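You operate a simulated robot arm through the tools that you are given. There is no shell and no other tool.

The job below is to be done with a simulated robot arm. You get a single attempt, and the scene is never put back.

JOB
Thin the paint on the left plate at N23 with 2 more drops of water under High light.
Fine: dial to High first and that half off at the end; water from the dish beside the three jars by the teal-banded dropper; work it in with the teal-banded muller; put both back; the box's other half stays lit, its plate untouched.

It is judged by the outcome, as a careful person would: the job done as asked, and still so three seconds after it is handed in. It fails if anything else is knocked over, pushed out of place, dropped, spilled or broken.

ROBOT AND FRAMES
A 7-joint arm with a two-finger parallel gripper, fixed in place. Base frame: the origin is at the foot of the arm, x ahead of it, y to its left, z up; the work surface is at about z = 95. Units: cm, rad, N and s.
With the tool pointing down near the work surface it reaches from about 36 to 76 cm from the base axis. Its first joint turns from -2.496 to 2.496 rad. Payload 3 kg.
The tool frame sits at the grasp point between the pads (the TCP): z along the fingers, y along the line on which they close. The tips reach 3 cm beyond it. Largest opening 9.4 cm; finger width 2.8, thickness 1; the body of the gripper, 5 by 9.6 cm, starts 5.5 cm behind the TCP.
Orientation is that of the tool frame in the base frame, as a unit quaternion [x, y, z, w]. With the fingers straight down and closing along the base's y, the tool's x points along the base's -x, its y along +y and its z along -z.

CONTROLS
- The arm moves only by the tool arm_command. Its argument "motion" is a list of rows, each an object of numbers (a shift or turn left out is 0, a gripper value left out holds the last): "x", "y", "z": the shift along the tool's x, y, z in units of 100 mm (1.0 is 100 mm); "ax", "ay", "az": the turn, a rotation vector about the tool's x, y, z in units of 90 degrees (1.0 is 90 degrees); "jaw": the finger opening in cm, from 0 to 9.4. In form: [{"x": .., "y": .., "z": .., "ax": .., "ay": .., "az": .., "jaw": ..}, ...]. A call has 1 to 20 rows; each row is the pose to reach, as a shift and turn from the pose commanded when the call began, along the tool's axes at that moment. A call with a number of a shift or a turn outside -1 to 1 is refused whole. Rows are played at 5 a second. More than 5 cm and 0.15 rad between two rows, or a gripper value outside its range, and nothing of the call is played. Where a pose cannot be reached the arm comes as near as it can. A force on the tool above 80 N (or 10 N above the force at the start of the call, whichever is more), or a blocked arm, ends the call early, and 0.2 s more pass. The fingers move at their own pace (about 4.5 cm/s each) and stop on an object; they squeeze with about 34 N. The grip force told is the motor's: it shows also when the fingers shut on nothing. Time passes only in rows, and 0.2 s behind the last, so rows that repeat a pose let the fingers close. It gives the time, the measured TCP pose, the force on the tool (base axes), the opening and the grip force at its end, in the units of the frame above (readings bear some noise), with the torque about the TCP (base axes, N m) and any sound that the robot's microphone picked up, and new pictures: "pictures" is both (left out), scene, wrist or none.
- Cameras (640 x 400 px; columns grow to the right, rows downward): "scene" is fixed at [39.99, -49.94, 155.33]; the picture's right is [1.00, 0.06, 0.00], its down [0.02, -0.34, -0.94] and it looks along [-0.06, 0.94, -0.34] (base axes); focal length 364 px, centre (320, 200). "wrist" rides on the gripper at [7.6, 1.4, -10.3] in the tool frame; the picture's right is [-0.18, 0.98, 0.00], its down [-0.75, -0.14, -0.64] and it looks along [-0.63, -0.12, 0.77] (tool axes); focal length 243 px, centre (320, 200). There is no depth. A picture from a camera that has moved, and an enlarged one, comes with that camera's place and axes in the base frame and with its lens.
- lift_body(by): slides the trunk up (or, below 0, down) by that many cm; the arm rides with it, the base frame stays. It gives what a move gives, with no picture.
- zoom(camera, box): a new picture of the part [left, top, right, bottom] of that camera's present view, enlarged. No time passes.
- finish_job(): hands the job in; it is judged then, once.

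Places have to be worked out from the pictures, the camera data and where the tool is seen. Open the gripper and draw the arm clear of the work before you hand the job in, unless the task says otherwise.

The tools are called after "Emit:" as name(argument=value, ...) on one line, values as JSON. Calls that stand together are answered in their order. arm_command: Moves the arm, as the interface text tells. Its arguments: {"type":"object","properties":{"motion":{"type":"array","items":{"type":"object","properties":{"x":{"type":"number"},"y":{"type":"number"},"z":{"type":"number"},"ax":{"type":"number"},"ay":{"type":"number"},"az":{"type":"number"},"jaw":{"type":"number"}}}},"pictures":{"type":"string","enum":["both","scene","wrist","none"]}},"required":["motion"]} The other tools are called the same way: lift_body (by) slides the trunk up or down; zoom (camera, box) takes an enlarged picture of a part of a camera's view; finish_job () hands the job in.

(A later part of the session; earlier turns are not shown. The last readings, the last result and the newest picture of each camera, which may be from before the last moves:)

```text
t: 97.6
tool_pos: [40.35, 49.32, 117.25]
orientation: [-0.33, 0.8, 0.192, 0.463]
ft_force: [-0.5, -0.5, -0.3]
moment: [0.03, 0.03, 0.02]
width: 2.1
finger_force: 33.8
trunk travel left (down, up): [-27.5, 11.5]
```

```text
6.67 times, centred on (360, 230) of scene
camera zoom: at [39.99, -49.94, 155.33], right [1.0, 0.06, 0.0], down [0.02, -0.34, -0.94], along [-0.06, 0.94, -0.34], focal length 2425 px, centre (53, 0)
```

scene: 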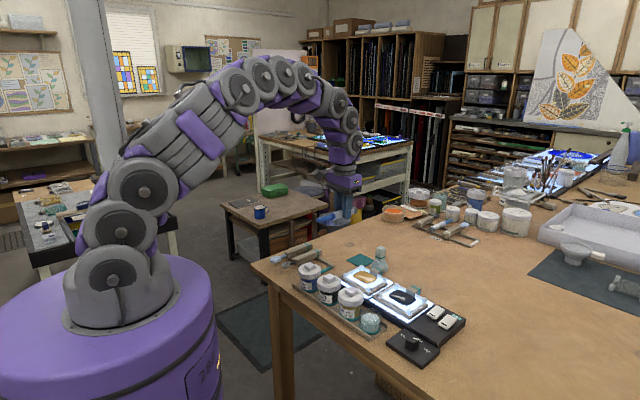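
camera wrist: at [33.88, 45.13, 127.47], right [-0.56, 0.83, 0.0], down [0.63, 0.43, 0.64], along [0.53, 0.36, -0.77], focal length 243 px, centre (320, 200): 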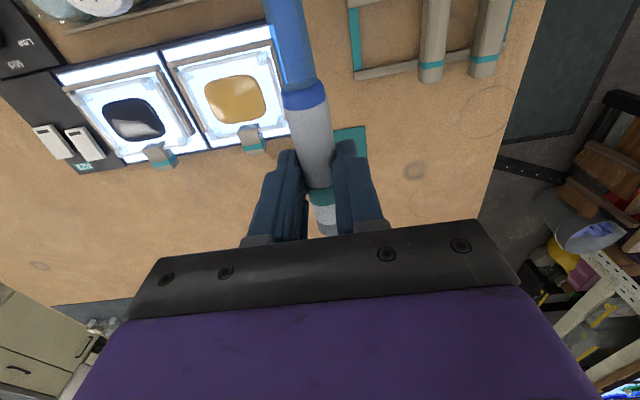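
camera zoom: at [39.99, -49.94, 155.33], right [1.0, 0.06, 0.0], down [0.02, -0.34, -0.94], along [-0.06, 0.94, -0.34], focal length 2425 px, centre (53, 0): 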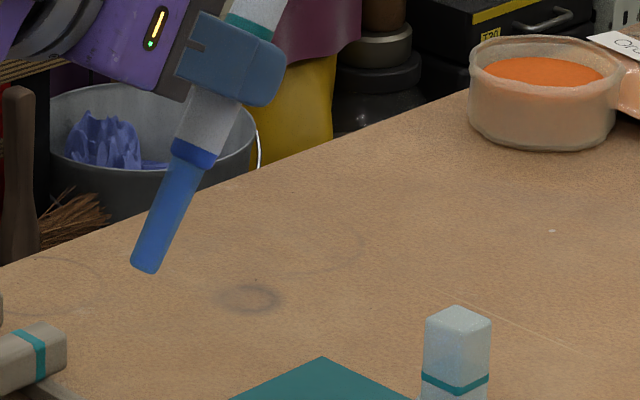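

Emit:
arm_command(motion=[{"x": 0.0, "y": -0.2, "z": 0.05, "jaw": 1.8}, {"x": 0.05, "y": -0.45, "z": 0.15, "jaw": 1.8}, {"x": 0.12, "y": -0.7, "z": 0.28, "jaw": 1.8}, {"x": 0.22, "y": -0.9, "z": 0.4, "jaw": 1.8}, {"x": 0.304, "y": -0.98, "z": 0.473, "jaw": 1.8}, {"x": 0.304, "y": -0.98, "z": 0.473, "jaw": 1.8}], pictures="none")

Emit:
zoom(camera="scene", box=[335, 235, 395, 295])

```text
t: 99.0
tool_pos: [49.22, 44.29, 112.14]
orientation: [-0.329, 0.8, 0.19, 0.463]
ft_force: [-0.6, -0.5, -1.0]
moment: [-0.01, 0.05, 0.0]
width: 2.11
finger_force: 33.7
trunk travel left (down, up): [-27.5, 11.5]
```

```text
6.67 times, centred on (365, 265) of scene
camera zoom: at [39.99, -49.94, 155.33], right [1.0, 0.06, 0.0], down [0.02, -0.34, -0.94], along [-0.06, 0.94, -0.34], focal length 2425 px, centre (20, -233)
```

zoom: 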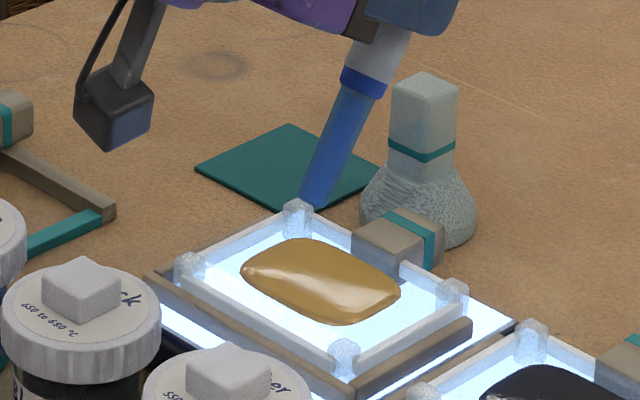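

The tip is over the paint at (46.7,41.7,102.7). I lower 2 cm, then relax the body gently to 2.05, watching for slip.

Emit:
arm_command(motion=[{"x": 0.08, "z": 0.062, "jaw": 1.8}, {"x": 0.159, "z": 0.1245, "jaw": 1.8}, {"x": 0.159, "z": 0.1245, "jaw": 1.95}, {"x": 0.159, "z": 0.1245, "jaw": 2.03}, {"x": 0.159, "z": 0.1245, "jaw": 2.06}, {"x": 0.159, "z": 0.1245, "jaw": 2.06}], pictures="none")

Emit:
zoom(camera="scene", box=[345, 245, 395, 295])

```text
t: 100.4
tool_pos: [49.32, 44.37, 110.25]
orientation: [-0.33, 0.8, 0.191, 0.462]
ft_force: [0.5, -0.1, -0.1]
moment: [0.01, 0.01, 0.02]
width: 2.14
finger_force: 23.6
trunk travel left (down, up): [-27.5, 11.5]
```

```text
8.00 times, centred on (370, 270) of scene
camera zoom: at [39.99, -49.94, 155.33], right [1.0, 0.06, 0.0], down [0.02, -0.34, -0.94], along [-0.06, 0.94, -0.34], focal length 2910 px, centre (-80, -360)
```

zoom: 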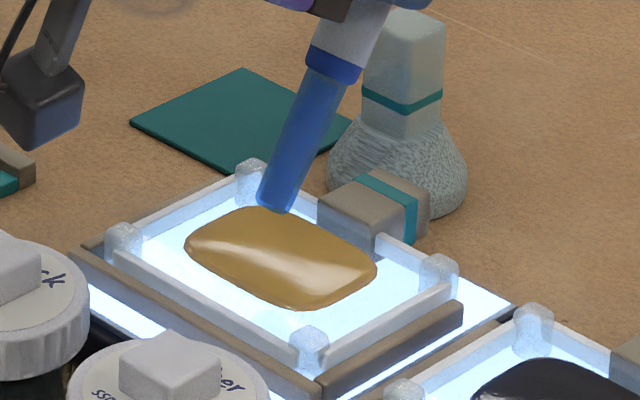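

Emit:
arm_command(motion=[{"jaw": 2.08}, {"jaw": 2.09}, {"jaw": 2.09}], pictures="none")

```text
t: 101.2
tool_pos: [49.33, 44.35, 110.15]
orientation: [-0.33, 0.8, 0.191, 0.463]
ft_force: [0.9, -1.1, -1.1]
moment: [0.03, -0.01, 0.01]
width: 2.19
finger_force: 11.9
trunk travel left (down, up): [-27.5, 11.5]
```

Relaxed to 11.9 N at 2.19 cm, no slip. Now one squeeze at mid-body, then a close look.

Emit:
arm_command(motion=[{"jaw": 1.6}, {"jaw": 1.6}], pictures="none")

Emit:
zoom(camera="scene", box=[355, 255, 385, 285])

```text
t: 101.8
tool_pos: [49.25, 44.34, 110.09]
orientation: [-0.33, 0.8, 0.191, 0.463]
ft_force: [-0.3, 0.3, -1.3]
moment: [0.0, 0.01, -0.02]
width: 2.1
finger_force: 33.8
trunk travel left (down, up): [-27.5, 11.5]
```

```text
13.33 times, centred on (370, 270) of scene
camera zoom: at [39.99, -49.94, 155.33], right [1.0, 0.06, 0.0], down [0.02, -0.34, -0.94], along [-0.06, 0.94, -0.34], focal length 4850 px, centre (-347, -733)
```

zoom: 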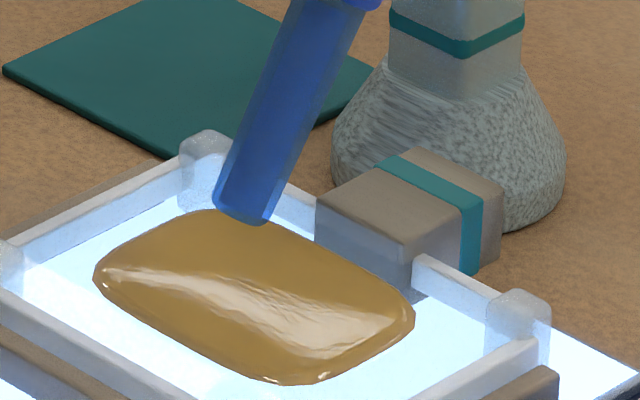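

No drop again and the paint is unchanged. I look at the whole tip closely to see how the water column sits.

Emit:
zoom(camera="scene", box=[358, 240, 388, 275])

Emit:
zoom(camera="wrist", box=[220, 0, 420, 200])

```text
11.43 times, centred on (373, 258) of scene
camera zoom: at [39.99, -49.94, 155.33], right [1.0, 0.06, 0.0], down [0.02, -0.34, -0.94], along [-0.06, 0.94, -0.34], focal length 4157 px, centre (-286, -457)
```

zoom: 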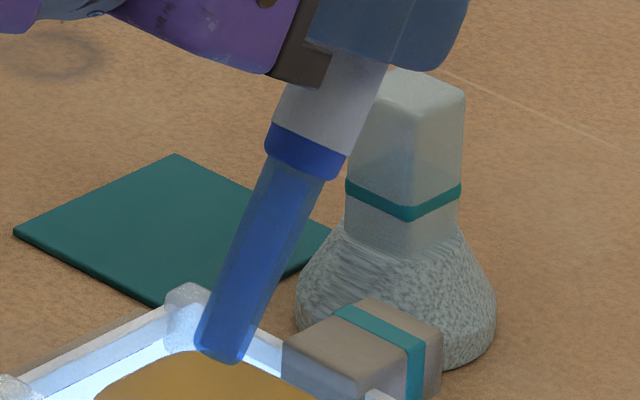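

```text
2.00 times, centred on (320, 100) of wrist
camera zoom: at [39.25, 36.46, 108.66], right [-0.63, 0.76, 0.16], down [-0.03, -0.23, 0.97], along [0.78, 0.61, 0.16], focal length 485 px, centre (320, 400)
```

zoom: 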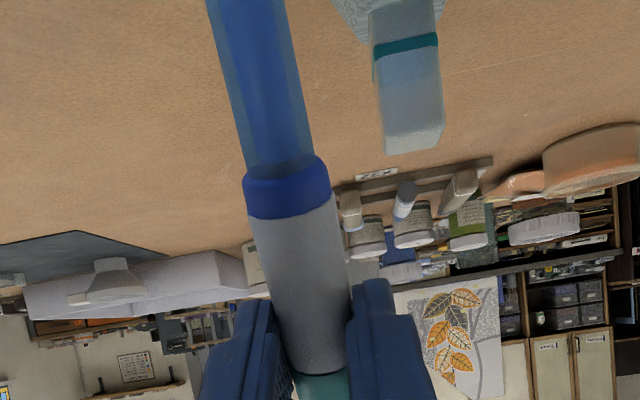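

The tube is still full, so squeezing is evidently not what lets a drop go. I now approach the paint with the tip in small steps, looking after each one, in case a drop is delivered only when the tip is close to the surface.

Emit:
arm_command(motion=[{"x": 0.043, "z": 0.025, "jaw": 1.8}, {"x": 0.0866, "z": 0.05, "jaw": 1.8}, {"x": 0.0866, "z": 0.05, "jaw": 1.8}], pictures="none")

Emit:
zoom(camera="scene", box=[355, 258, 385, 286])

```text
t: 102.6
tool_pos: [49.2, 44.36, 109.23]
orientation: [-0.33, 0.8, 0.191, 0.463]
ft_force: [-0.2, 0.3, -0.2]
moment: [0.0, 0.02, -0.03]
width: 2.12
finger_force: 34.1
trunk travel left (down, up): [-27.5, 11.5]
```

```text
14.29 times, centred on (370, 272) of scene
camera zoom: at [39.99, -49.94, 155.33], right [1.0, 0.06, 0.0], down [0.02, -0.34, -0.94], along [-0.06, 0.94, -0.34], focal length 5197 px, centre (-394, -829)
```

zoom: 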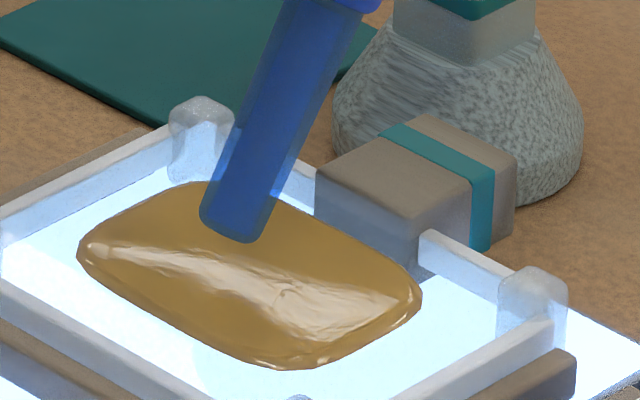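

Emit:
arm_command(motion=[{"jaw": 1.95}, {"jaw": 2.05}, {"jaw": 2.09}, {"jaw": 2.09}, {"jaw": 2.09}], pictures="none")

Emit:
arm_command(motion=[{"jaw": 1.0}, {"jaw": 0.5}, {"jaw": 0.5}], pictures="none")

Emit:
zoom(camera="scene", box=[355, 258, 385, 286])

```text
t: 103.8
tool_pos: [49.2, 44.43, 109.22]
orientation: [-0.33, 0.8, 0.191, 0.463]
ft_force: [-0.9, 0.2, -0.5]
moment: [-0.02, 0.01, -0.01]
width: 2.14
finger_force: 20.0
trunk travel left (down, up): [-27.5, 11.5]
```

```text
t: 104.6
tool_pos: [49.16, 44.41, 109.23]
orientation: [-0.331, 0.8, 0.192, 0.463]
ft_force: [-0.9, -0.4, 0.4]
moment: [-0.02, 0.02, 0.01]
width: 2.11
finger_force: 33.9
trunk travel left (down, up): [-27.5, 11.5]
```

```text
14.29 times, centred on (370, 272) of scene
camera zoom: at [39.99, -49.94, 155.33], right [1.0, 0.06, 0.0], down [0.02, -0.34, -0.94], along [-0.06, 0.94, -0.34], focal length 5197 px, centre (-394, -829)
```

zoom: 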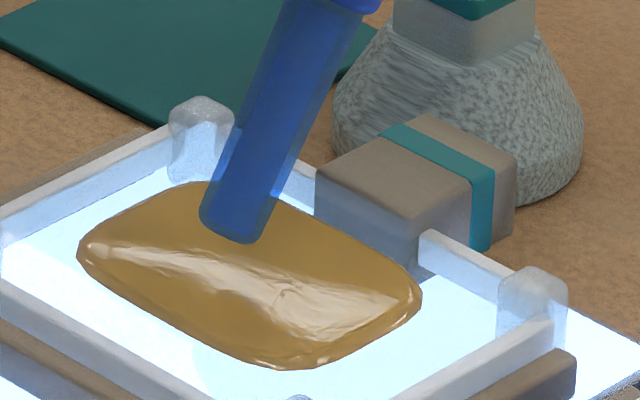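

No change. I go down another 5 mm (tip about 5 mm above the paint).

Emit:
arm_command(motion=[{"x": 0.022, "z": 0.0125, "jaw": 1.8}, {"x": 0.0433, "z": 0.025, "jaw": 1.8}, {"x": 0.0433, "z": 0.025, "jaw": 1.8}], pictures="none")

Emit:
zoom(camera="scene", box=[355, 258, 385, 286])

```text
t: 105.4
tool_pos: [49.29, 44.4, 108.68]
orientation: [-0.33, 0.8, 0.191, 0.463]
ft_force: [0.4, -0.4, 0.2]
moment: [-0.01, 0.02, -0.03]
width: 2.12
finger_force: 34.1
trunk travel left (down, up): [-27.5, 11.5]
```

```text
14.29 times, centred on (370, 272) of scene
camera zoom: at [39.99, -49.94, 155.33], right [1.0, 0.06, 0.0], down [0.02, -0.34, -0.94], along [-0.06, 0.94, -0.34], focal length 5197 px, centre (-394, -829)
```

zoom: 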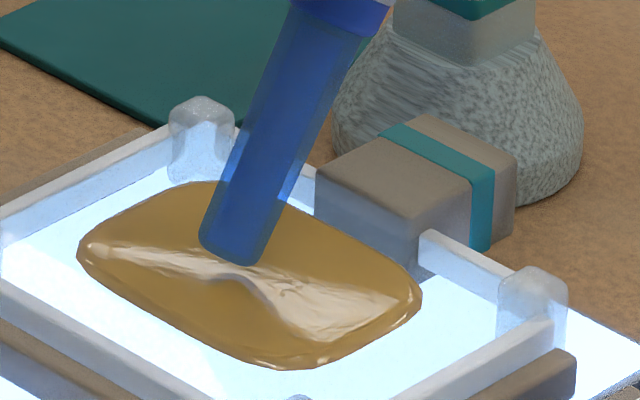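

Tip is ~5 mm above the paint, nothing yet. I lower by another 3 mm and look.

Emit:
arm_command(motion=[{"x": 0.013, "z": 0.0075, "jaw": 1.8}, {"x": 0.026, "z": 0.015, "jaw": 1.8}, {"x": 0.026, "z": 0.015, "jaw": 1.8}], pictures="none")

Emit:
zoom(camera="scene", box=[355, 258, 385, 286])

```text
t: 106.2
tool_pos: [49.4, 44.48, 108.35]
orientation: [-0.33, 0.8, 0.192, 0.463]
ft_force: [-0.8, 0.6, -0.4]
moment: [0.0, -0.02, 0.01]
width: 2.1
finger_force: 34.0
trunk travel left (down, up): [-27.5, 11.5]
```

```text
14.29 times, centred on (370, 272) of scene
camera zoom: at [39.99, -49.94, 155.33], right [1.0, 0.06, 0.0], down [0.02, -0.34, -0.94], along [-0.06, 0.94, -0.34], focal length 5197 px, centre (-394, -829)
```

zoom: 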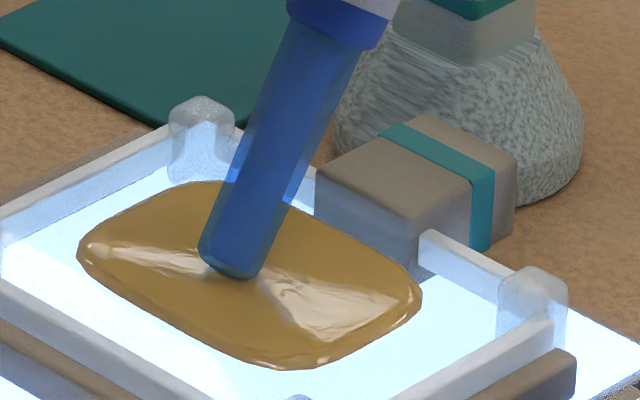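

The tip is nearly touching now, still nothing. I back up 5 mm and try a properly relaxed body (only a few N) followed by a squeeze, at mid-body.

Emit:
arm_command(motion=[{"x": -0.043, "z": -0.025, "jaw": 1.95}, {"x": -0.043, "z": -0.025, "jaw": 2.06}, {"x": -0.043, "z": -0.025, "jaw": 2.1}, {"x": -0.043, "z": -0.025, "jaw": 2.1}, {"x": -0.043, "z": -0.025, "jaw": 2.1}, {"x": -0.043, "z": -0.025, "jaw": 2.1}], pictures="none")

```text
t: 107.6
tool_pos: [49.33, 44.42, 108.8]
orientation: [-0.33, 0.8, 0.191, 0.463]
ft_force: [0.5, -0.2, -0.4]
moment: [-0.01, -0.02, -0.02]
width: 2.14
finger_force: 19.7
trunk travel left (down, up): [-27.5, 11.5]
```

Emit:
arm_command(motion=[{"jaw": 2.12}, {"jaw": 2.13}, {"jaw": 2.13}], pictures="none")

```text
t: 108.4
tool_pos: [49.22, 44.53, 108.88]
orientation: [-0.329, 0.801, 0.19, 0.463]
ft_force: [-0.2, -0.1, -0.2]
moment: [0.01, 0.03, -0.02]
width: 2.18
finger_force: 1.0
trunk travel left (down, up): [-27.5, 11.5]
```

Relaxed to 1 N at 2.18 cm. Now I squeeze straight away and look.

Emit:
arm_command(motion=[{"jaw": 1.6}, {"jaw": 1.6}, {"jaw": 1.6}], pictures="none")

Emit:
zoom(camera="scene", box=[350, 248, 390, 290])

```text
t: 109.2
tool_pos: [49.23, 44.39, 108.76]
orientation: [-0.33, 0.8, 0.191, 0.463]
ft_force: [0.0, 0.4, -0.4]
moment: [-0.03, 0.02, 0.01]
width: 2.11
finger_force: 33.8
trunk travel left (down, up): [-27.5, 11.5]
```

```text
9.52 times, centred on (370, 269) of scene
camera zoom: at [39.99, -49.94, 155.33], right [1.0, 0.06, 0.0], down [0.02, -0.34, -0.94], along [-0.06, 0.94, -0.34], focal length 3464 px, centre (-156, -457)
```

zoom: 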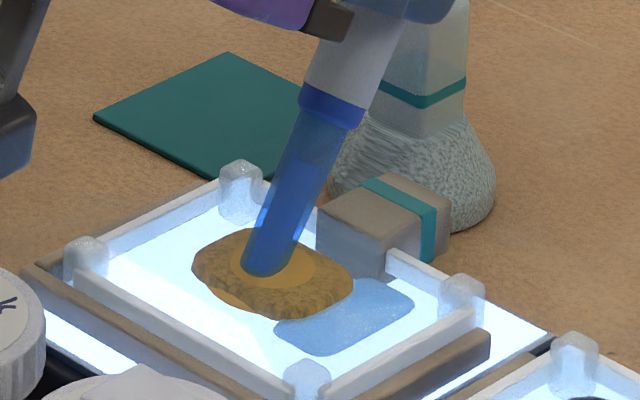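

Something changed: the column in the tip is shorter and the paint looks different, so a release happened. I zoom in closely.

Emit:
zoom(camera="scene", box=[355, 262, 387, 288])

Emit:
zoom(camera="scene", box=[360, 250, 386, 274])

```text
15.38 times, centred on (371, 275) of scene
camera zoom: at [39.99, -49.94, 155.33], right [1.0, 0.06, 0.0], down [0.02, -0.34, -0.94], along [-0.06, 0.94, -0.34], focal length 5596 px, centre (-465, -954)
```

zoom: 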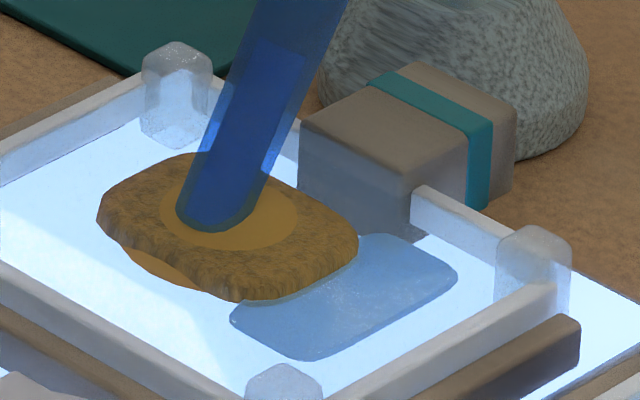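

```text
16.00 times, centred on (373, 262) of scene
camera zoom: at [39.99, -49.94, 155.33], right [1.0, 0.06, 0.0], down [0.02, -0.34, -0.94], along [-0.06, 0.94, -0.34], focal length 5820 px, centre (-528, -792)
```

zoom: 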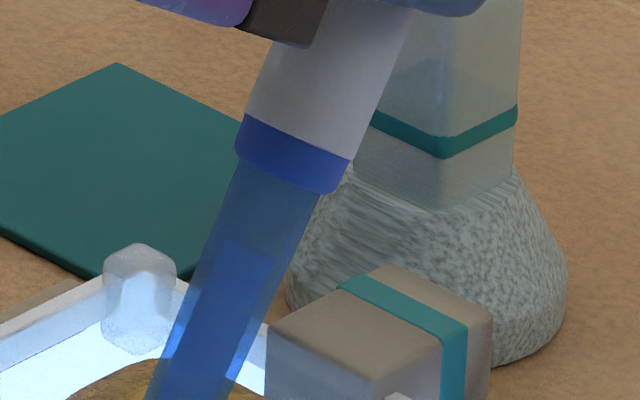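

A drop has gone into the paint (column from about 92 % to 80 %, paint now wet and unmixed): the trick is to relax to almost no force before squeezing. I raise the tip 1 cm with the firm grip, and check before the second drop.

Emit:
arm_command(motion=[{"x": -0.045, "z": -0.026, "jaw": 1.8}, {"x": -0.0866, "z": -0.05, "jaw": 1.8}, {"x": -0.0866, "z": -0.05, "jaw": 1.8}], pictures="none")

Emit:
zoom(camera="scene", box=[350, 248, 390, 290])

Emit:
zoom(camera="wrist", box=[220, 0, 420, 200])

```text
t: 110.0
tool_pos: [49.12, 44.43, 109.83]
orientation: [-0.33, 0.8, 0.191, 0.463]
ft_force: [0.3, 0.6, -1.4]
moment: [0.01, -0.03, -0.01]
width: 2.11
finger_force: 33.8
trunk travel left (down, up): [-27.5, 11.5]
```

```text
9.52 times, centred on (370, 269) of scene
camera zoom: at [39.99, -49.94, 155.33], right [1.0, 0.06, 0.0], down [0.02, -0.34, -0.94], along [-0.06, 0.94, -0.34], focal length 3464 px, centre (-156, -457)
```

zoom: 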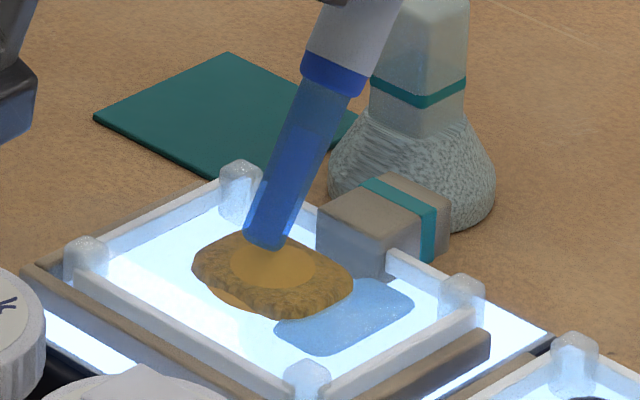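

```text
2.00 times, centred on (320, 100) of wrist
camera zoom: at [39.19, 36.54, 108.35], right [-0.63, 0.76, 0.16], down [-0.03, -0.23, 0.97], along [0.78, 0.61, 0.16], focal length 485 px, centre (320, 400)
```

zoom: 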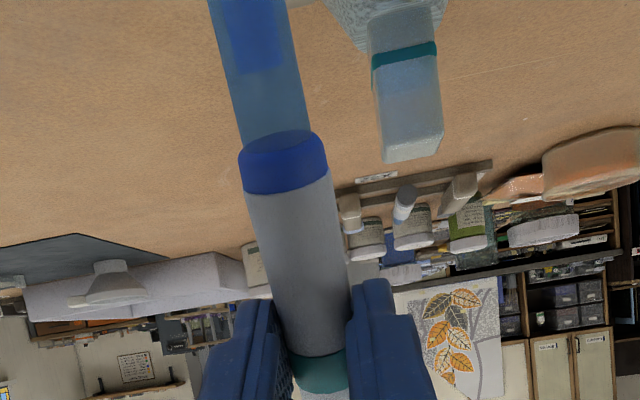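

One squeeze lowered the column by roughly a fifth of the tube and wetted one disc of the paint: I take that as one drop. Now I relax again to near-zero force for the second.

Emit:
arm_command(motion=[{"jaw": 1.95}, {"jaw": 2.06}, {"jaw": 2.1}, {"jaw": 2.1}, {"jaw": 2.12}, {"jaw": 2.13}], pictures="none")

```text
t: 111.4
tool_pos: [49.24, 44.48, 109.89]
orientation: [-0.33, 0.8, 0.191, 0.463]
ft_force: [0.0, 0.0, -0.3]
moment: [0.0, 0.01, -0.01]
width: 2.22
finger_force: 0.6
trunk travel left (down, up): [-27.5, 11.5]
```

Emit:
arm_command(motion=[{"jaw": 1.7}, {"jaw": 1.6}, {"jaw": 1.6}], pictures="none")

Emit:
zoom(camera="scene", box=[350, 248, 390, 290])

Emit:
zoom(camera="wrist", box=[220, 0, 420, 200])

```text
t: 112.2
tool_pos: [49.24, 44.54, 109.88]
orientation: [-0.33, 0.8, 0.191, 0.462]
ft_force: [0.0, 1.1, 0.0]
moment: [-0.02, -0.01, 0.01]
width: 2.09
finger_force: 33.8
trunk travel left (down, up): [-27.5, 11.5]
```

```text
9.52 times, centred on (370, 269) of scene
camera zoom: at [39.99, -49.94, 155.33], right [1.0, 0.06, 0.0], down [0.02, -0.34, -0.94], along [-0.06, 0.94, -0.34], focal length 3464 px, centre (-156, -457)
```

zoom: 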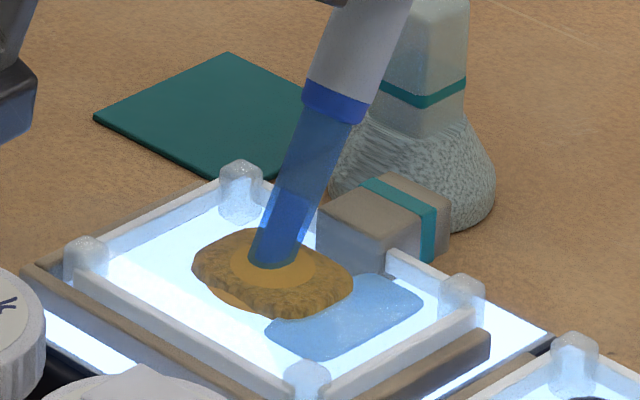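

```text
2.00 times, centred on (320, 100) of wrist
camera zoom: at [39.19, 36.54, 108.34], right [-0.63, 0.76, 0.16], down [-0.03, -0.23, 0.97], along [0.78, 0.61, 0.16], focal length 485 px, centre (320, 400)
```

zoom: 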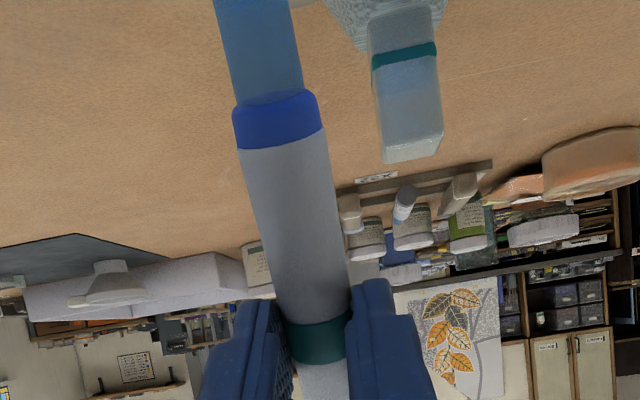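

The second squeeze released another drop (column now ~53 %, the water pool on the plate a bit larger), so two drops are in. The dropper slid a little, so I lift it straight up and away at once, keeping the firm grip.

Emit:
arm_command(motion=[{"x": -0.1, "z": -0.058, "jaw": 1.6}, {"x": -0.3, "z": -0.173, "jaw": 1.6}, {"x": -0.5, "z": -0.289, "jaw": 1.6}, {"x": -0.693, "z": -0.4, "jaw": 1.6}, {"x": -0.693, "z": -0.4, "jaw": 1.6}], pictures="none")

Emit:
zoom(camera="scene", box=[345, 225, 395, 295])

Emit:
zoom(camera="scene", box=[353, 264, 385, 290])

```text
t: 113.4
tool_pos: [49.25, 44.39, 117.86]
orientation: [-0.33, 0.8, 0.191, 0.462]
ft_force: [0.6, 0.3, -0.7]
moment: [0.01, 0.01, -0.03]
width: 2.08
finger_force: 34.0
trunk travel left (down, up): [-27.5, 11.5]
```

```text
5.71 times, centred on (370, 260) of scene
camera zoom: at [39.99, -49.94, 155.33], right [1.0, 0.06, 0.0], down [0.02, -0.34, -0.94], along [-0.06, 0.94, -0.34], focal length 2079 px, centre (34, -143)
```

zoom: 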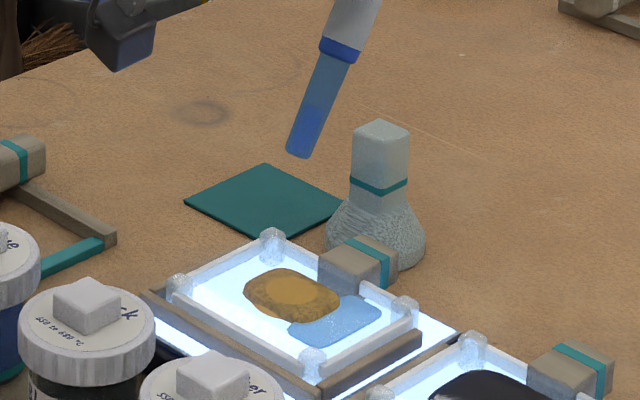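

```text
15.38 times, centred on (369, 277) of scene
camera zoom: at [39.99, -49.94, 155.33], right [1.0, 0.06, 0.0], down [0.02, -0.34, -0.94], along [-0.06, 0.94, -0.34], focal length 5596 px, centre (-434, -985)
```

zoom: 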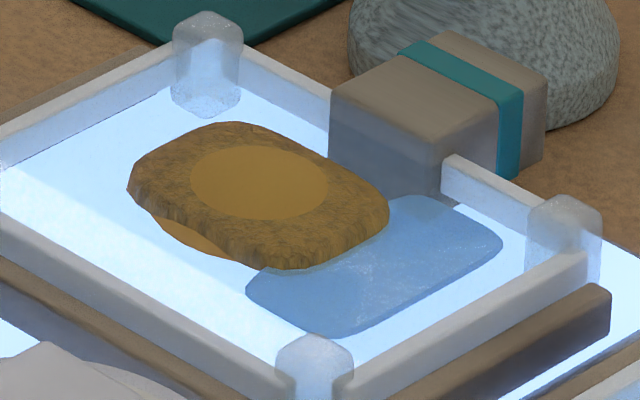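

Two drops sit on the plate unmixed, as expected. Now I carry the dropper back above the rack (tip half full, held firmly).

Emit:
arm_command(motion=[{"x": 0.03, "y": 0.2, "z": -0.05, "jaw": 1.6}, {"x": 0.06, "y": 0.4, "z": -0.11, "jaw": 1.6}, {"x": 0.1, "y": 0.62, "z": -0.17, "jaw": 1.6}, {"x": 0.134, "y": 0.835, "z": -0.232, "jaw": 1.6}], pictures="none")

Emit:
arm_command(motion=[{"x": 0.03, "y": 0.2, "z": -0.05, "jaw": 1.6}, {"x": 0.06, "y": 0.4, "z": -0.11, "jaw": 1.6}, {"x": 0.1, "y": 0.62, "z": -0.17, "jaw": 1.6}, {"x": 0.134, "y": 0.835, "z": -0.232, "jaw": 1.6}, {"x": 0.134, "y": 0.835, "z": -0.232, "jaw": 1.6}], pictures="none")

Emit:
arm_command(motion=[{"ay": 0.09, "jaw": 1.6}, {"ay": 0.18, "jaw": 1.6}, {"ay": 0.27, "jaw": 1.6}, {"ay": 0.36, "jaw": 1.6}, {"ay": 0.45, "jaw": 1.6}, {"ay": 0.54, "jaw": 1.6}, {"ay": 0.63, "jaw": 1.6}, {"ay": 0.667, "jaw": 1.6}, {"ay": 0.667, "jaw": 1.6}], pictures="both")

```text
t: 114.4
tool_pos: [41.28, 48.42, 117.91]
orientation: [-0.33, 0.8, 0.191, 0.464]
ft_force: [0.2, -0.3, -0.5]
moment: [-0.01, -0.01, -0.02]
width: 2.11
finger_force: 34.3
trunk travel left (down, up): [-27.5, 11.5]
```

```text
t: 115.6
tool_pos: [33.61, 52.38, 117.9]
orientation: [-0.331, 0.8, 0.192, 0.463]
ft_force: [0.3, 0.2, -0.7]
moment: [0.0, 0.04, -0.02]
width: 2.12
finger_force: 34.0
trunk travel left (down, up): [-27.5, 11.5]
```

```text
t: 117.6
tool_pos: [33.74, 52.48, 117.86]
orientation: [-0.382, 0.924, 0.0, 0.0]
ft_force: [-0.1, -0.5, -1.0]
moment: [0.02, -0.03, -0.02]
width: 2.11
finger_force: 34.1
trunk travel left (down, up): [-27.5, 11.5]
camera wrist: at [27.21, 48.09, 128.11], right [-0.56, 0.83, 0.0], down [0.63, 0.43, 0.64], along [0.53, 0.36, -0.77], focal length 243 px, centre (320, 200)
```

scene: 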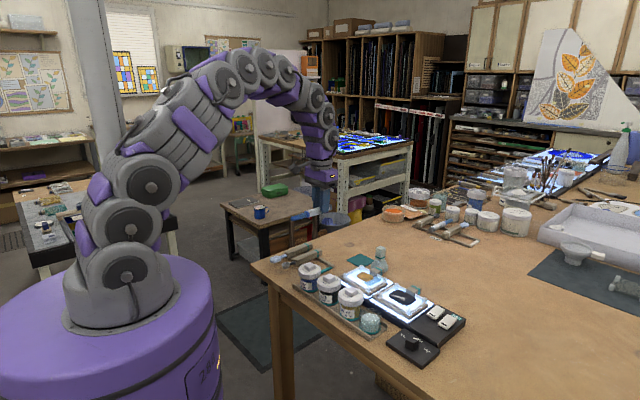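
wrist: 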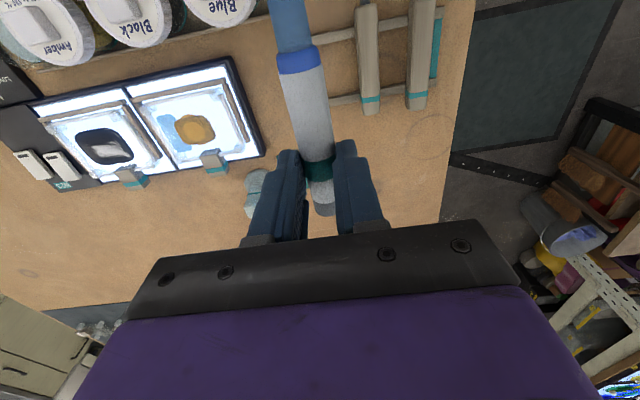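

Emit:
zoom(camera="scene", box=[265, 170, 365, 275])

Emit:
arm_command(motion=[{"z": 0.3, "jaw": 1.6}, {"z": 0.6, "jaw": 1.6}, {"z": 0.9, "jaw": 1.6}, {"z": 1.0, "jaw": 1.6}], pictures="wrist")

Emit:
zoom(camera="scene", box=[265, 205, 365, 285])

Emit:
zoom(camera="wrist", box=[220, 20, 420, 220])

```text
3.81 times, centred on (315, 222) of scene
camera zoom: at [39.99, -49.94, 155.33], right [1.0, 0.06, 0.0], down [0.02, -0.34, -0.94], along [-0.06, 0.94, -0.34], focal length 1386 px, centre (339, 114)
```

zoom: 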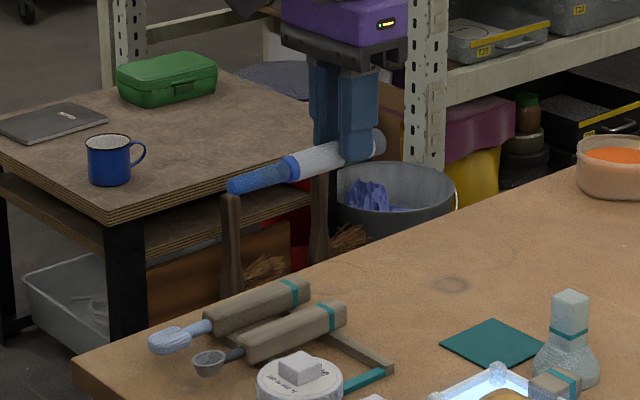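

```text
t: 118.6
tool_pos: [33.83, 52.42, 107.87]
orientation: [-0.381, 0.924, 0.0, 0.0]
ft_force: [0.5, 0.1, -1.4]
moment: [0.01, -0.02, -0.01]
width: 2.12
finger_force: 34.0
trunk travel left (down, up): [-27.5, 11.5]
camera wrist: at [27.27, 48.1, 118.11], right [-0.56, 0.83, 0.0], down [0.63, 0.43, 0.64], along [0.53, 0.36, -0.77], focal length 243 px, centre (320, 200)
```

wrist: 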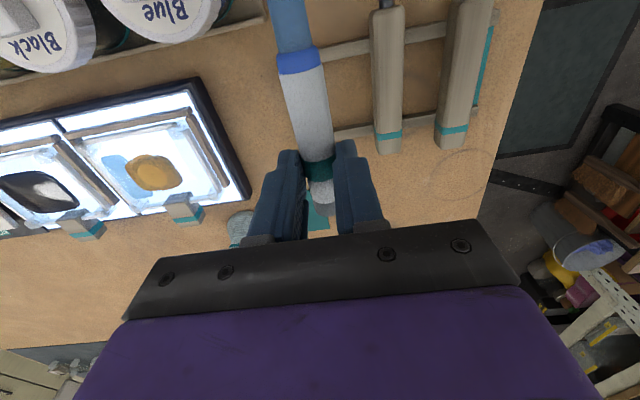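

```text
5.00 times, centred on (315, 245) of scene
camera zoom: at [39.99, -49.94, 155.33], right [1.0, 0.06, 0.0], down [0.02, -0.34, -0.94], along [-0.06, 0.94, -0.34], focal length 1819 px, centre (345, -25)
```

zoom: 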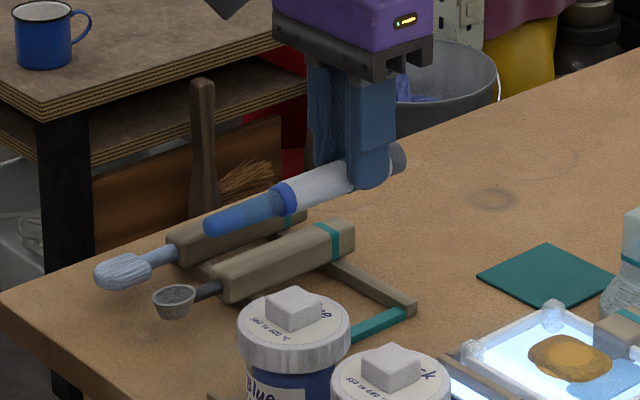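

```text
2.00 times, centred on (320, 120) of wrist
camera zoom: at [27.27, 48.1, 118.11], right [-0.56, 0.83, 0.0], down [0.63, 0.43, 0.64], along [0.53, 0.36, -0.77], focal length 485 px, centre (320, 360)
```

zoom: 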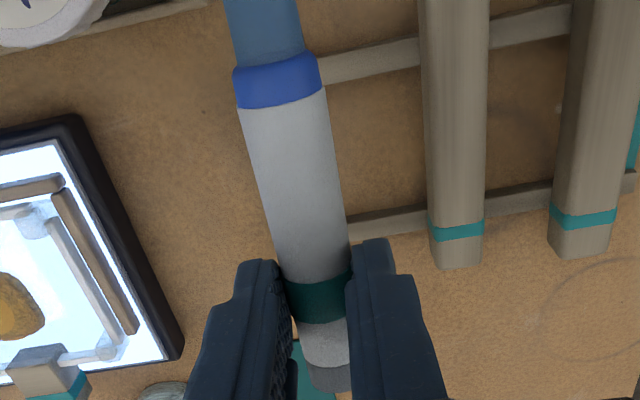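

The dropper is level above its rack, gripped at the teal band; I correct 2 mm sideways and descend to just above the bars.

Emit:
arm_command(motion=[{"x": 0.005, "y": 0.025, "z": 0.25, "jaw": 1.6}, {"x": 0.005, "y": 0.025, "z": 0.5, "jaw": 1.6}, {"x": 0.005, "y": 0.025, "z": 0.7, "jaw": 1.6}, {"x": 0.005, "y": 0.025, "z": 0.82, "jaw": 1.6}, {"x": 0.005, "y": 0.025, "z": 0.82, "jaw": 1.6}], pictures="wrist")

Emit:
zoom(camera="scene", box=[280, 230, 350, 285])

Emit:
zoom(camera="wrist", box=[220, 40, 420, 220])

```text
t: 119.8
tool_pos: [33.49, 52.64, 99.93]
orientation: [-0.382, 0.924, 0.0, 0.002]
ft_force: [-1.5, 0.7, 2.3]
moment: [0.11, -0.05, 0.04]
width: 2.1
finger_force: 34.1
trunk travel left (down, up): [-27.5, 11.5]
camera wrist: at [27.03, 48.23, 109.99], right [-0.56, 0.83, 0.0], down [0.63, 0.43, 0.64], along [0.53, 0.36, -0.77], focal length 243 px, centre (320, 200)
```

wrist: 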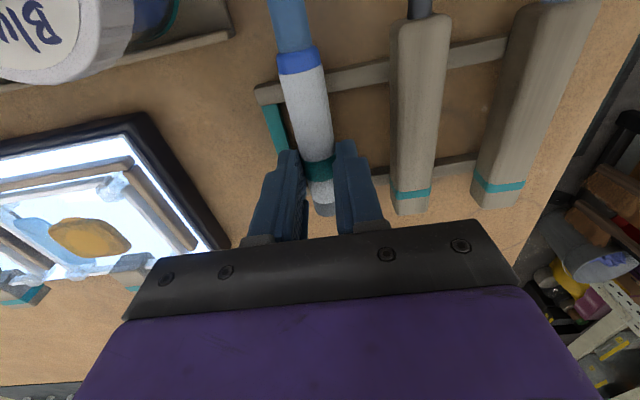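

```text
7.27 times, centred on (315, 258) of scene
camera zoom: at [39.99, -49.94, 155.33], right [1.0, 0.06, 0.0], down [0.02, -0.34, -0.94], along [-0.06, 0.94, -0.34], focal length 2646 px, centre (356, -218)
```

zoom: 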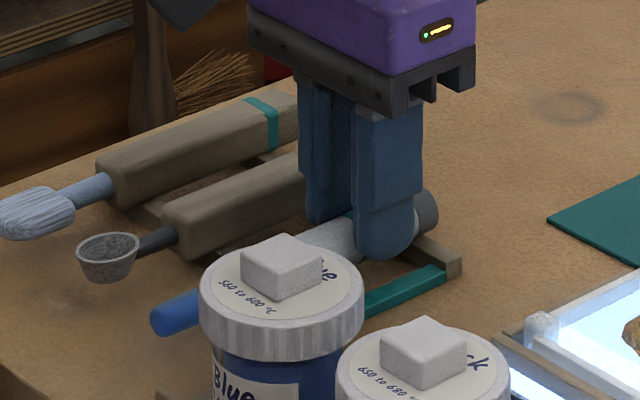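

```text
2.22 times, centred on (320, 130) of wrist
camera zoom: at [27.03, 48.23, 109.99], right [-0.56, 0.83, 0.0], down [0.63, 0.43, 0.64], along [0.53, 0.36, -0.77], focal length 539 px, centre (320, 356)
```

zoom: 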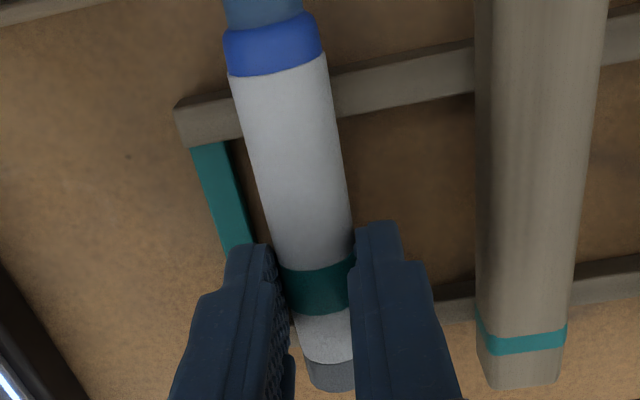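

Light contact may be starting (2 N). I lower in 3 mm steps and watch the force.

Emit:
arm_command(motion=[{"z": 0.015, "jaw": 1.6}, {"z": 0.03, "jaw": 1.6}, {"z": 0.03, "jaw": 1.6}], pictures="none")

Emit:
arm_command(motion=[{"z": 0.015, "jaw": 1.6}, {"z": 0.03, "jaw": 1.6}, {"z": 0.03, "jaw": 1.6}], pictures="wrist")

Emit:
zoom(camera="scene", box=[280, 230, 350, 285])

```text
t: 120.6
tool_pos: [33.47, 52.56, 99.66]
orientation: [-0.382, 0.924, 0.001, 0.001]
ft_force: [4.3, 7.5, 31.1]
moment: [0.28, -0.16, 0.01]
width: 2.16
finger_force: 34.1
trunk travel left (down, up): [-27.5, 11.5]
```

```text
t: 121.4
tool_pos: [33.37, 52.59, 99.29]
orientation: [-0.381, 0.924, 0.0, 0.001]
ft_force: [3.1, 3.3, 31.1]
moment: [0.03, -0.07, -0.05]
width: 2.12
finger_force: 33.3
trunk travel left (down, up): [-27.5, 11.5]
camera wrist: at [26.94, 48.14, 109.47], right [-0.56, 0.83, 0.0], down [0.63, 0.43, 0.64], along [0.53, 0.36, -0.77], focal length 243 px, centre (320, 200)
```

wrist: 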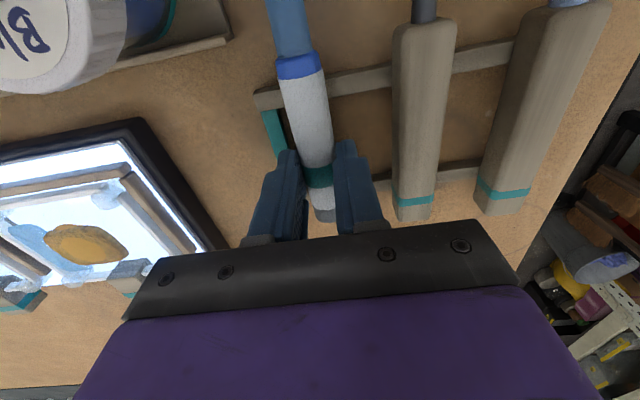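

```text
7.27 times, centred on (315, 258) of scene
camera zoom: at [39.99, -49.94, 155.33], right [1.0, 0.06, 0.0], down [0.02, -0.34, -0.94], along [-0.06, 0.94, -0.34], focal length 2646 px, centre (356, -218)
```

zoom: 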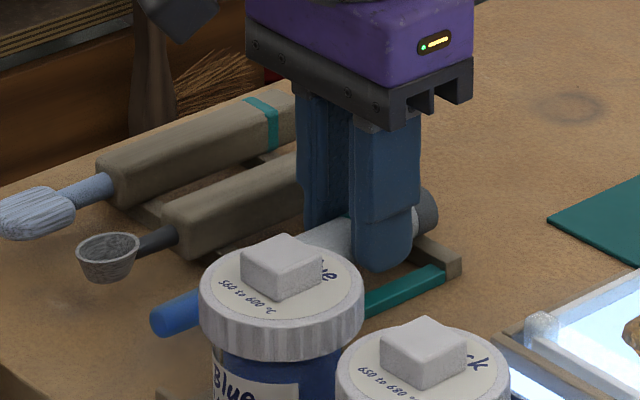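

The dropper rests on both bars (31 N press). I ease up 3 mm to unload it and then open the jaws gently.

Emit:
arm_command(motion=[{"z": -0.02, "jaw": 1.6}, {"z": -0.035, "jaw": 1.6}, {"z": -0.035, "jaw": 2.1}, {"z": -0.035, "jaw": 2.3}, {"z": -0.035, "jaw": 2.7}, {"z": -0.035, "jaw": 3.6}, {"z": -0.035, "jaw": 3.6}], pictures="wrist")

Emit:
zoom(camera="scene", box=[280, 230, 350, 285])

Emit:
zoom(camera="wrist", box=[220, 40, 420, 220])

```text
t: 123.0
tool_pos: [33.57, 52.68, 99.52]
orientation: [-0.382, 0.924, 0.0, 0.001]
ft_force: [0.1, -0.5, -0.6]
moment: [0.02, -0.01, 0.04]
width: 3.6
finger_force: 0.2
trunk travel left (down, up): [-27.5, 11.5]
camera wrist: at [27.01, 48.27, 109.69], right [-0.56, 0.83, 0.0], down [0.63, 0.43, 0.64], along [0.53, 0.36, -0.77], focal length 243 px, centre (320, 200)
```

wrist: 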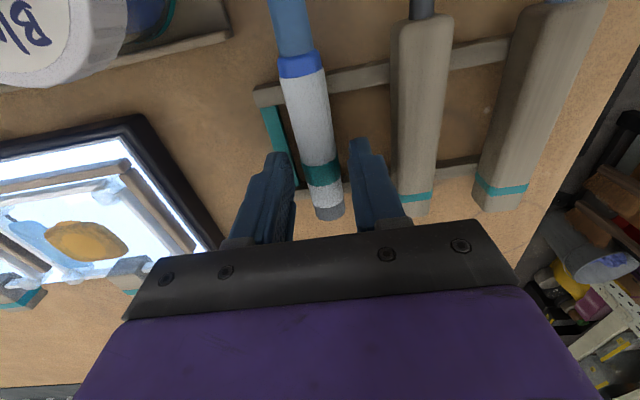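

```text
7.27 times, centred on (315, 258) of scene
camera zoom: at [39.99, -49.94, 155.33], right [1.0, 0.06, 0.0], down [0.02, -0.34, -0.94], along [-0.06, 0.94, -0.34], focal length 2646 px, centre (356, -218)
```

zoom: 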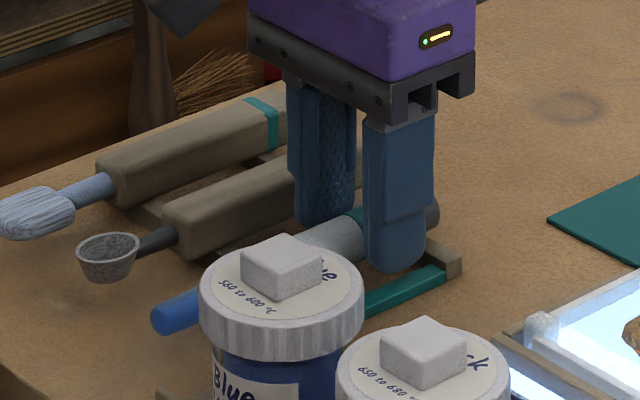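

```text
2.22 times, centred on (320, 130) of wrist
camera zoom: at [27.01, 48.27, 109.69], right [-0.56, 0.83, 0.0], down [0.63, 0.43, 0.64], along [0.53, 0.36, -0.77], focal length 539 px, centre (320, 356)
```

zoom: 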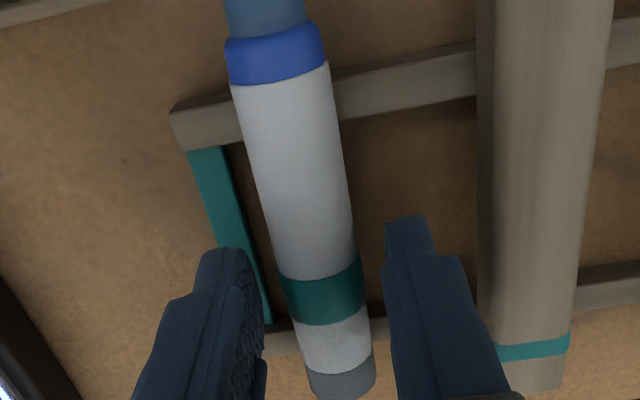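

The dropper lies back on its rack between the rails. I lift straight up and verify it stays.

Emit:
arm_command(motion=[{"z": -0.2, "jaw": 3.8}, {"z": -0.5, "jaw": 3.8}, {"z": -0.8, "jaw": 3.8}, {"z": -1.0, "jaw": 3.8}, {"z": -1.0, "jaw": 3.8}], pictures="both")

Emit:
zoom(camera="scene", box=[262, 230, 362, 290])

Emit:
zoom(camera="wrist", box=[180, 20, 480, 220])

```text
t: 124.2
tool_pos: [33.63, 52.78, 109.43]
orientation: [-0.383, 0.924, 0.0, 0.0]
ft_force: [0.5, 0.4, 0.9]
moment: [-0.01, 0.02, 0.02]
width: 3.81
finger_force: 0.0
trunk travel left (down, up): [-27.5, 11.5]
camera wrist: at [27.2, 48.3, 119.68], right [-0.56, 0.83, 0.0], down [0.63, 0.43, 0.64], along [0.53, 0.36, -0.77], focal length 243 px, centre (320, 200)
```

scene: 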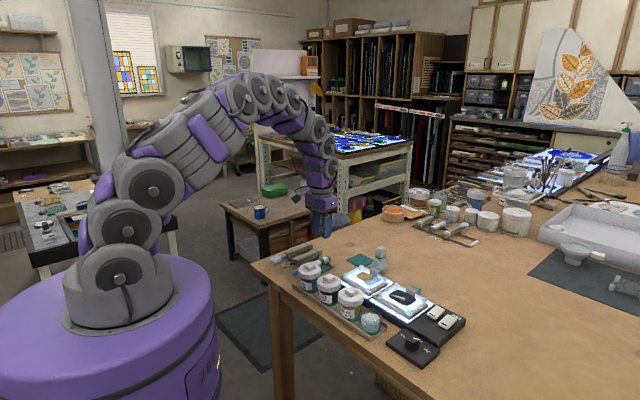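
wrist: 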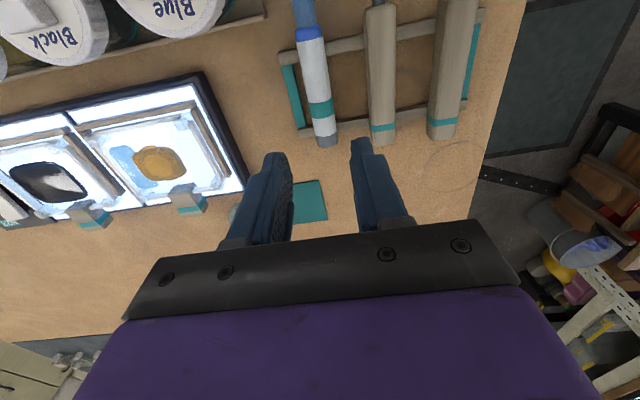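

```text
6.40 times, centred on (312, 260) of scene
camera zoom: at [39.99, -49.94, 155.33], right [1.0, 0.06, 0.0], down [0.02, -0.34, -0.94], along [-0.06, 0.94, -0.34], focal length 2328 px, centre (371, -184)
```

zoom: 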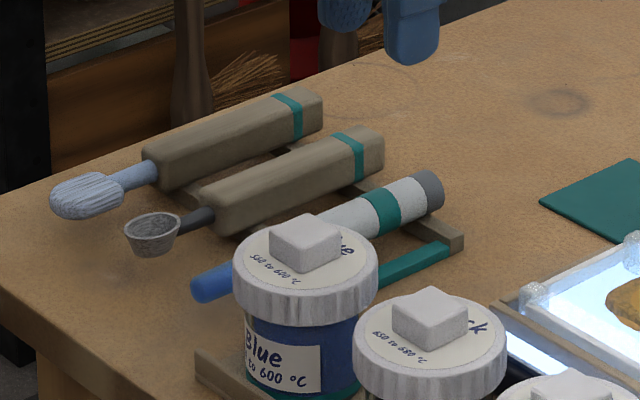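

```text
2.00 times, centred on (330, 120) of wrist
camera zoom: at [27.2, 48.3, 119.68], right [-0.56, 0.83, 0.0], down [0.63, 0.43, 0.64], along [0.53, 0.36, -0.77], focal length 485 px, centre (300, 360)
```

zoom: 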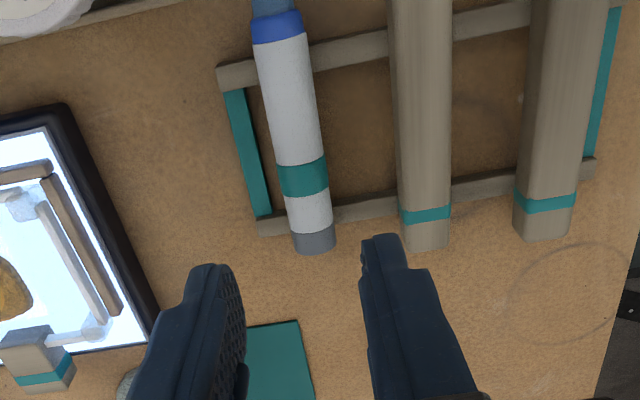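

The dropper is back in its rack. Next the muller, standing near (52.3,52.5) with a square handle; I move closer to measure it.

Emit:
arm_command(motion=[{"x": -0.15, "y": -0.2, "z": -0.2, "jaw": 4.5}, {"x": -0.35, "y": -0.45, "z": -0.3, "jaw": 4.5}, {"x": -0.55, "y": -0.7, "z": -0.4, "jaw": 4.5}, {"x": -0.75, "y": -0.95, "z": -0.4, "jaw": 4.5}, {"x": -0.75, "y": -1.0, "z": -0.4, "jaw": 4.5}, {"x": -0.75, "y": -1.0, "z": -0.4, "jaw": 4.5}], pictures="wrist")

Emit:
zoom(camera="wrist", box=[180, 60, 440, 220])

Emit:
zoom(camera="scene", box=[362, 235, 402, 275])

```text
t: 125.6
tool_pos: [45.85, 50.73, 113.49]
orientation: [-0.381, 0.925, 0.0, 0.0]
ft_force: [0.2, -0.6, 0.1]
moment: [0.01, 0.01, 0.05]
width: 4.5
finger_force: 0.1
trunk travel left (down, up): [-27.5, 11.5]
camera wrist: at [39.42, 46.37, 123.72], right [-0.56, 0.83, 0.0], down [0.63, 0.43, 0.64], along [0.53, 0.36, -0.77], focal length 243 px, centre (320, 200)
```

wrist: 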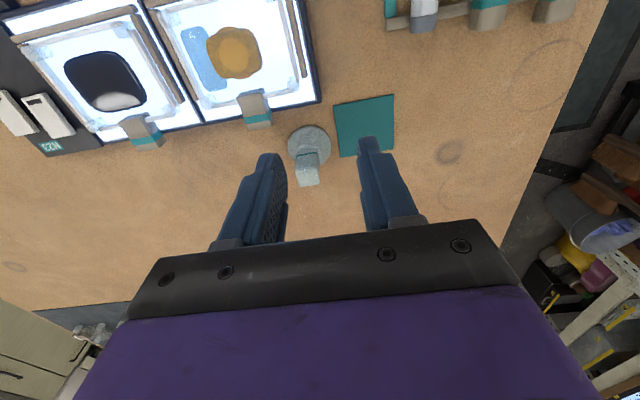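

```text
2.46 times, centred on (310, 140) of wrist
camera zoom: at [39.42, 46.37, 123.72], right [-0.56, 0.83, 0.0], down [0.63, 0.43, 0.64], along [0.53, 0.36, -0.77], focal length 597 px, centre (345, 348)
```

zoom: 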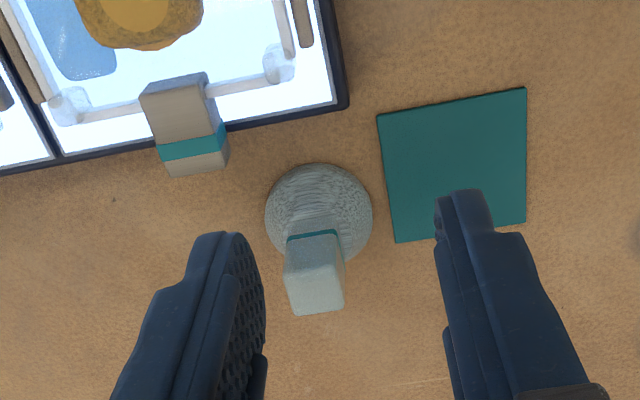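

```text
10.00 times, centred on (382, 255) of scene
camera zoom: at [39.99, -49.94, 155.33], right [1.0, 0.06, 0.0], down [0.02, -0.34, -0.94], along [-0.06, 0.94, -0.34], focal length 3638 px, centre (-300, -350)
```

zoom: 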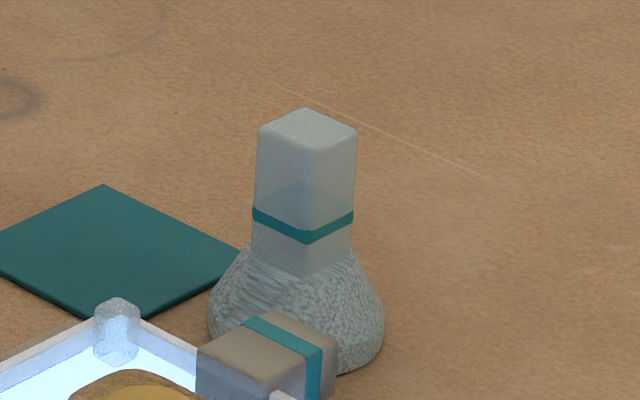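

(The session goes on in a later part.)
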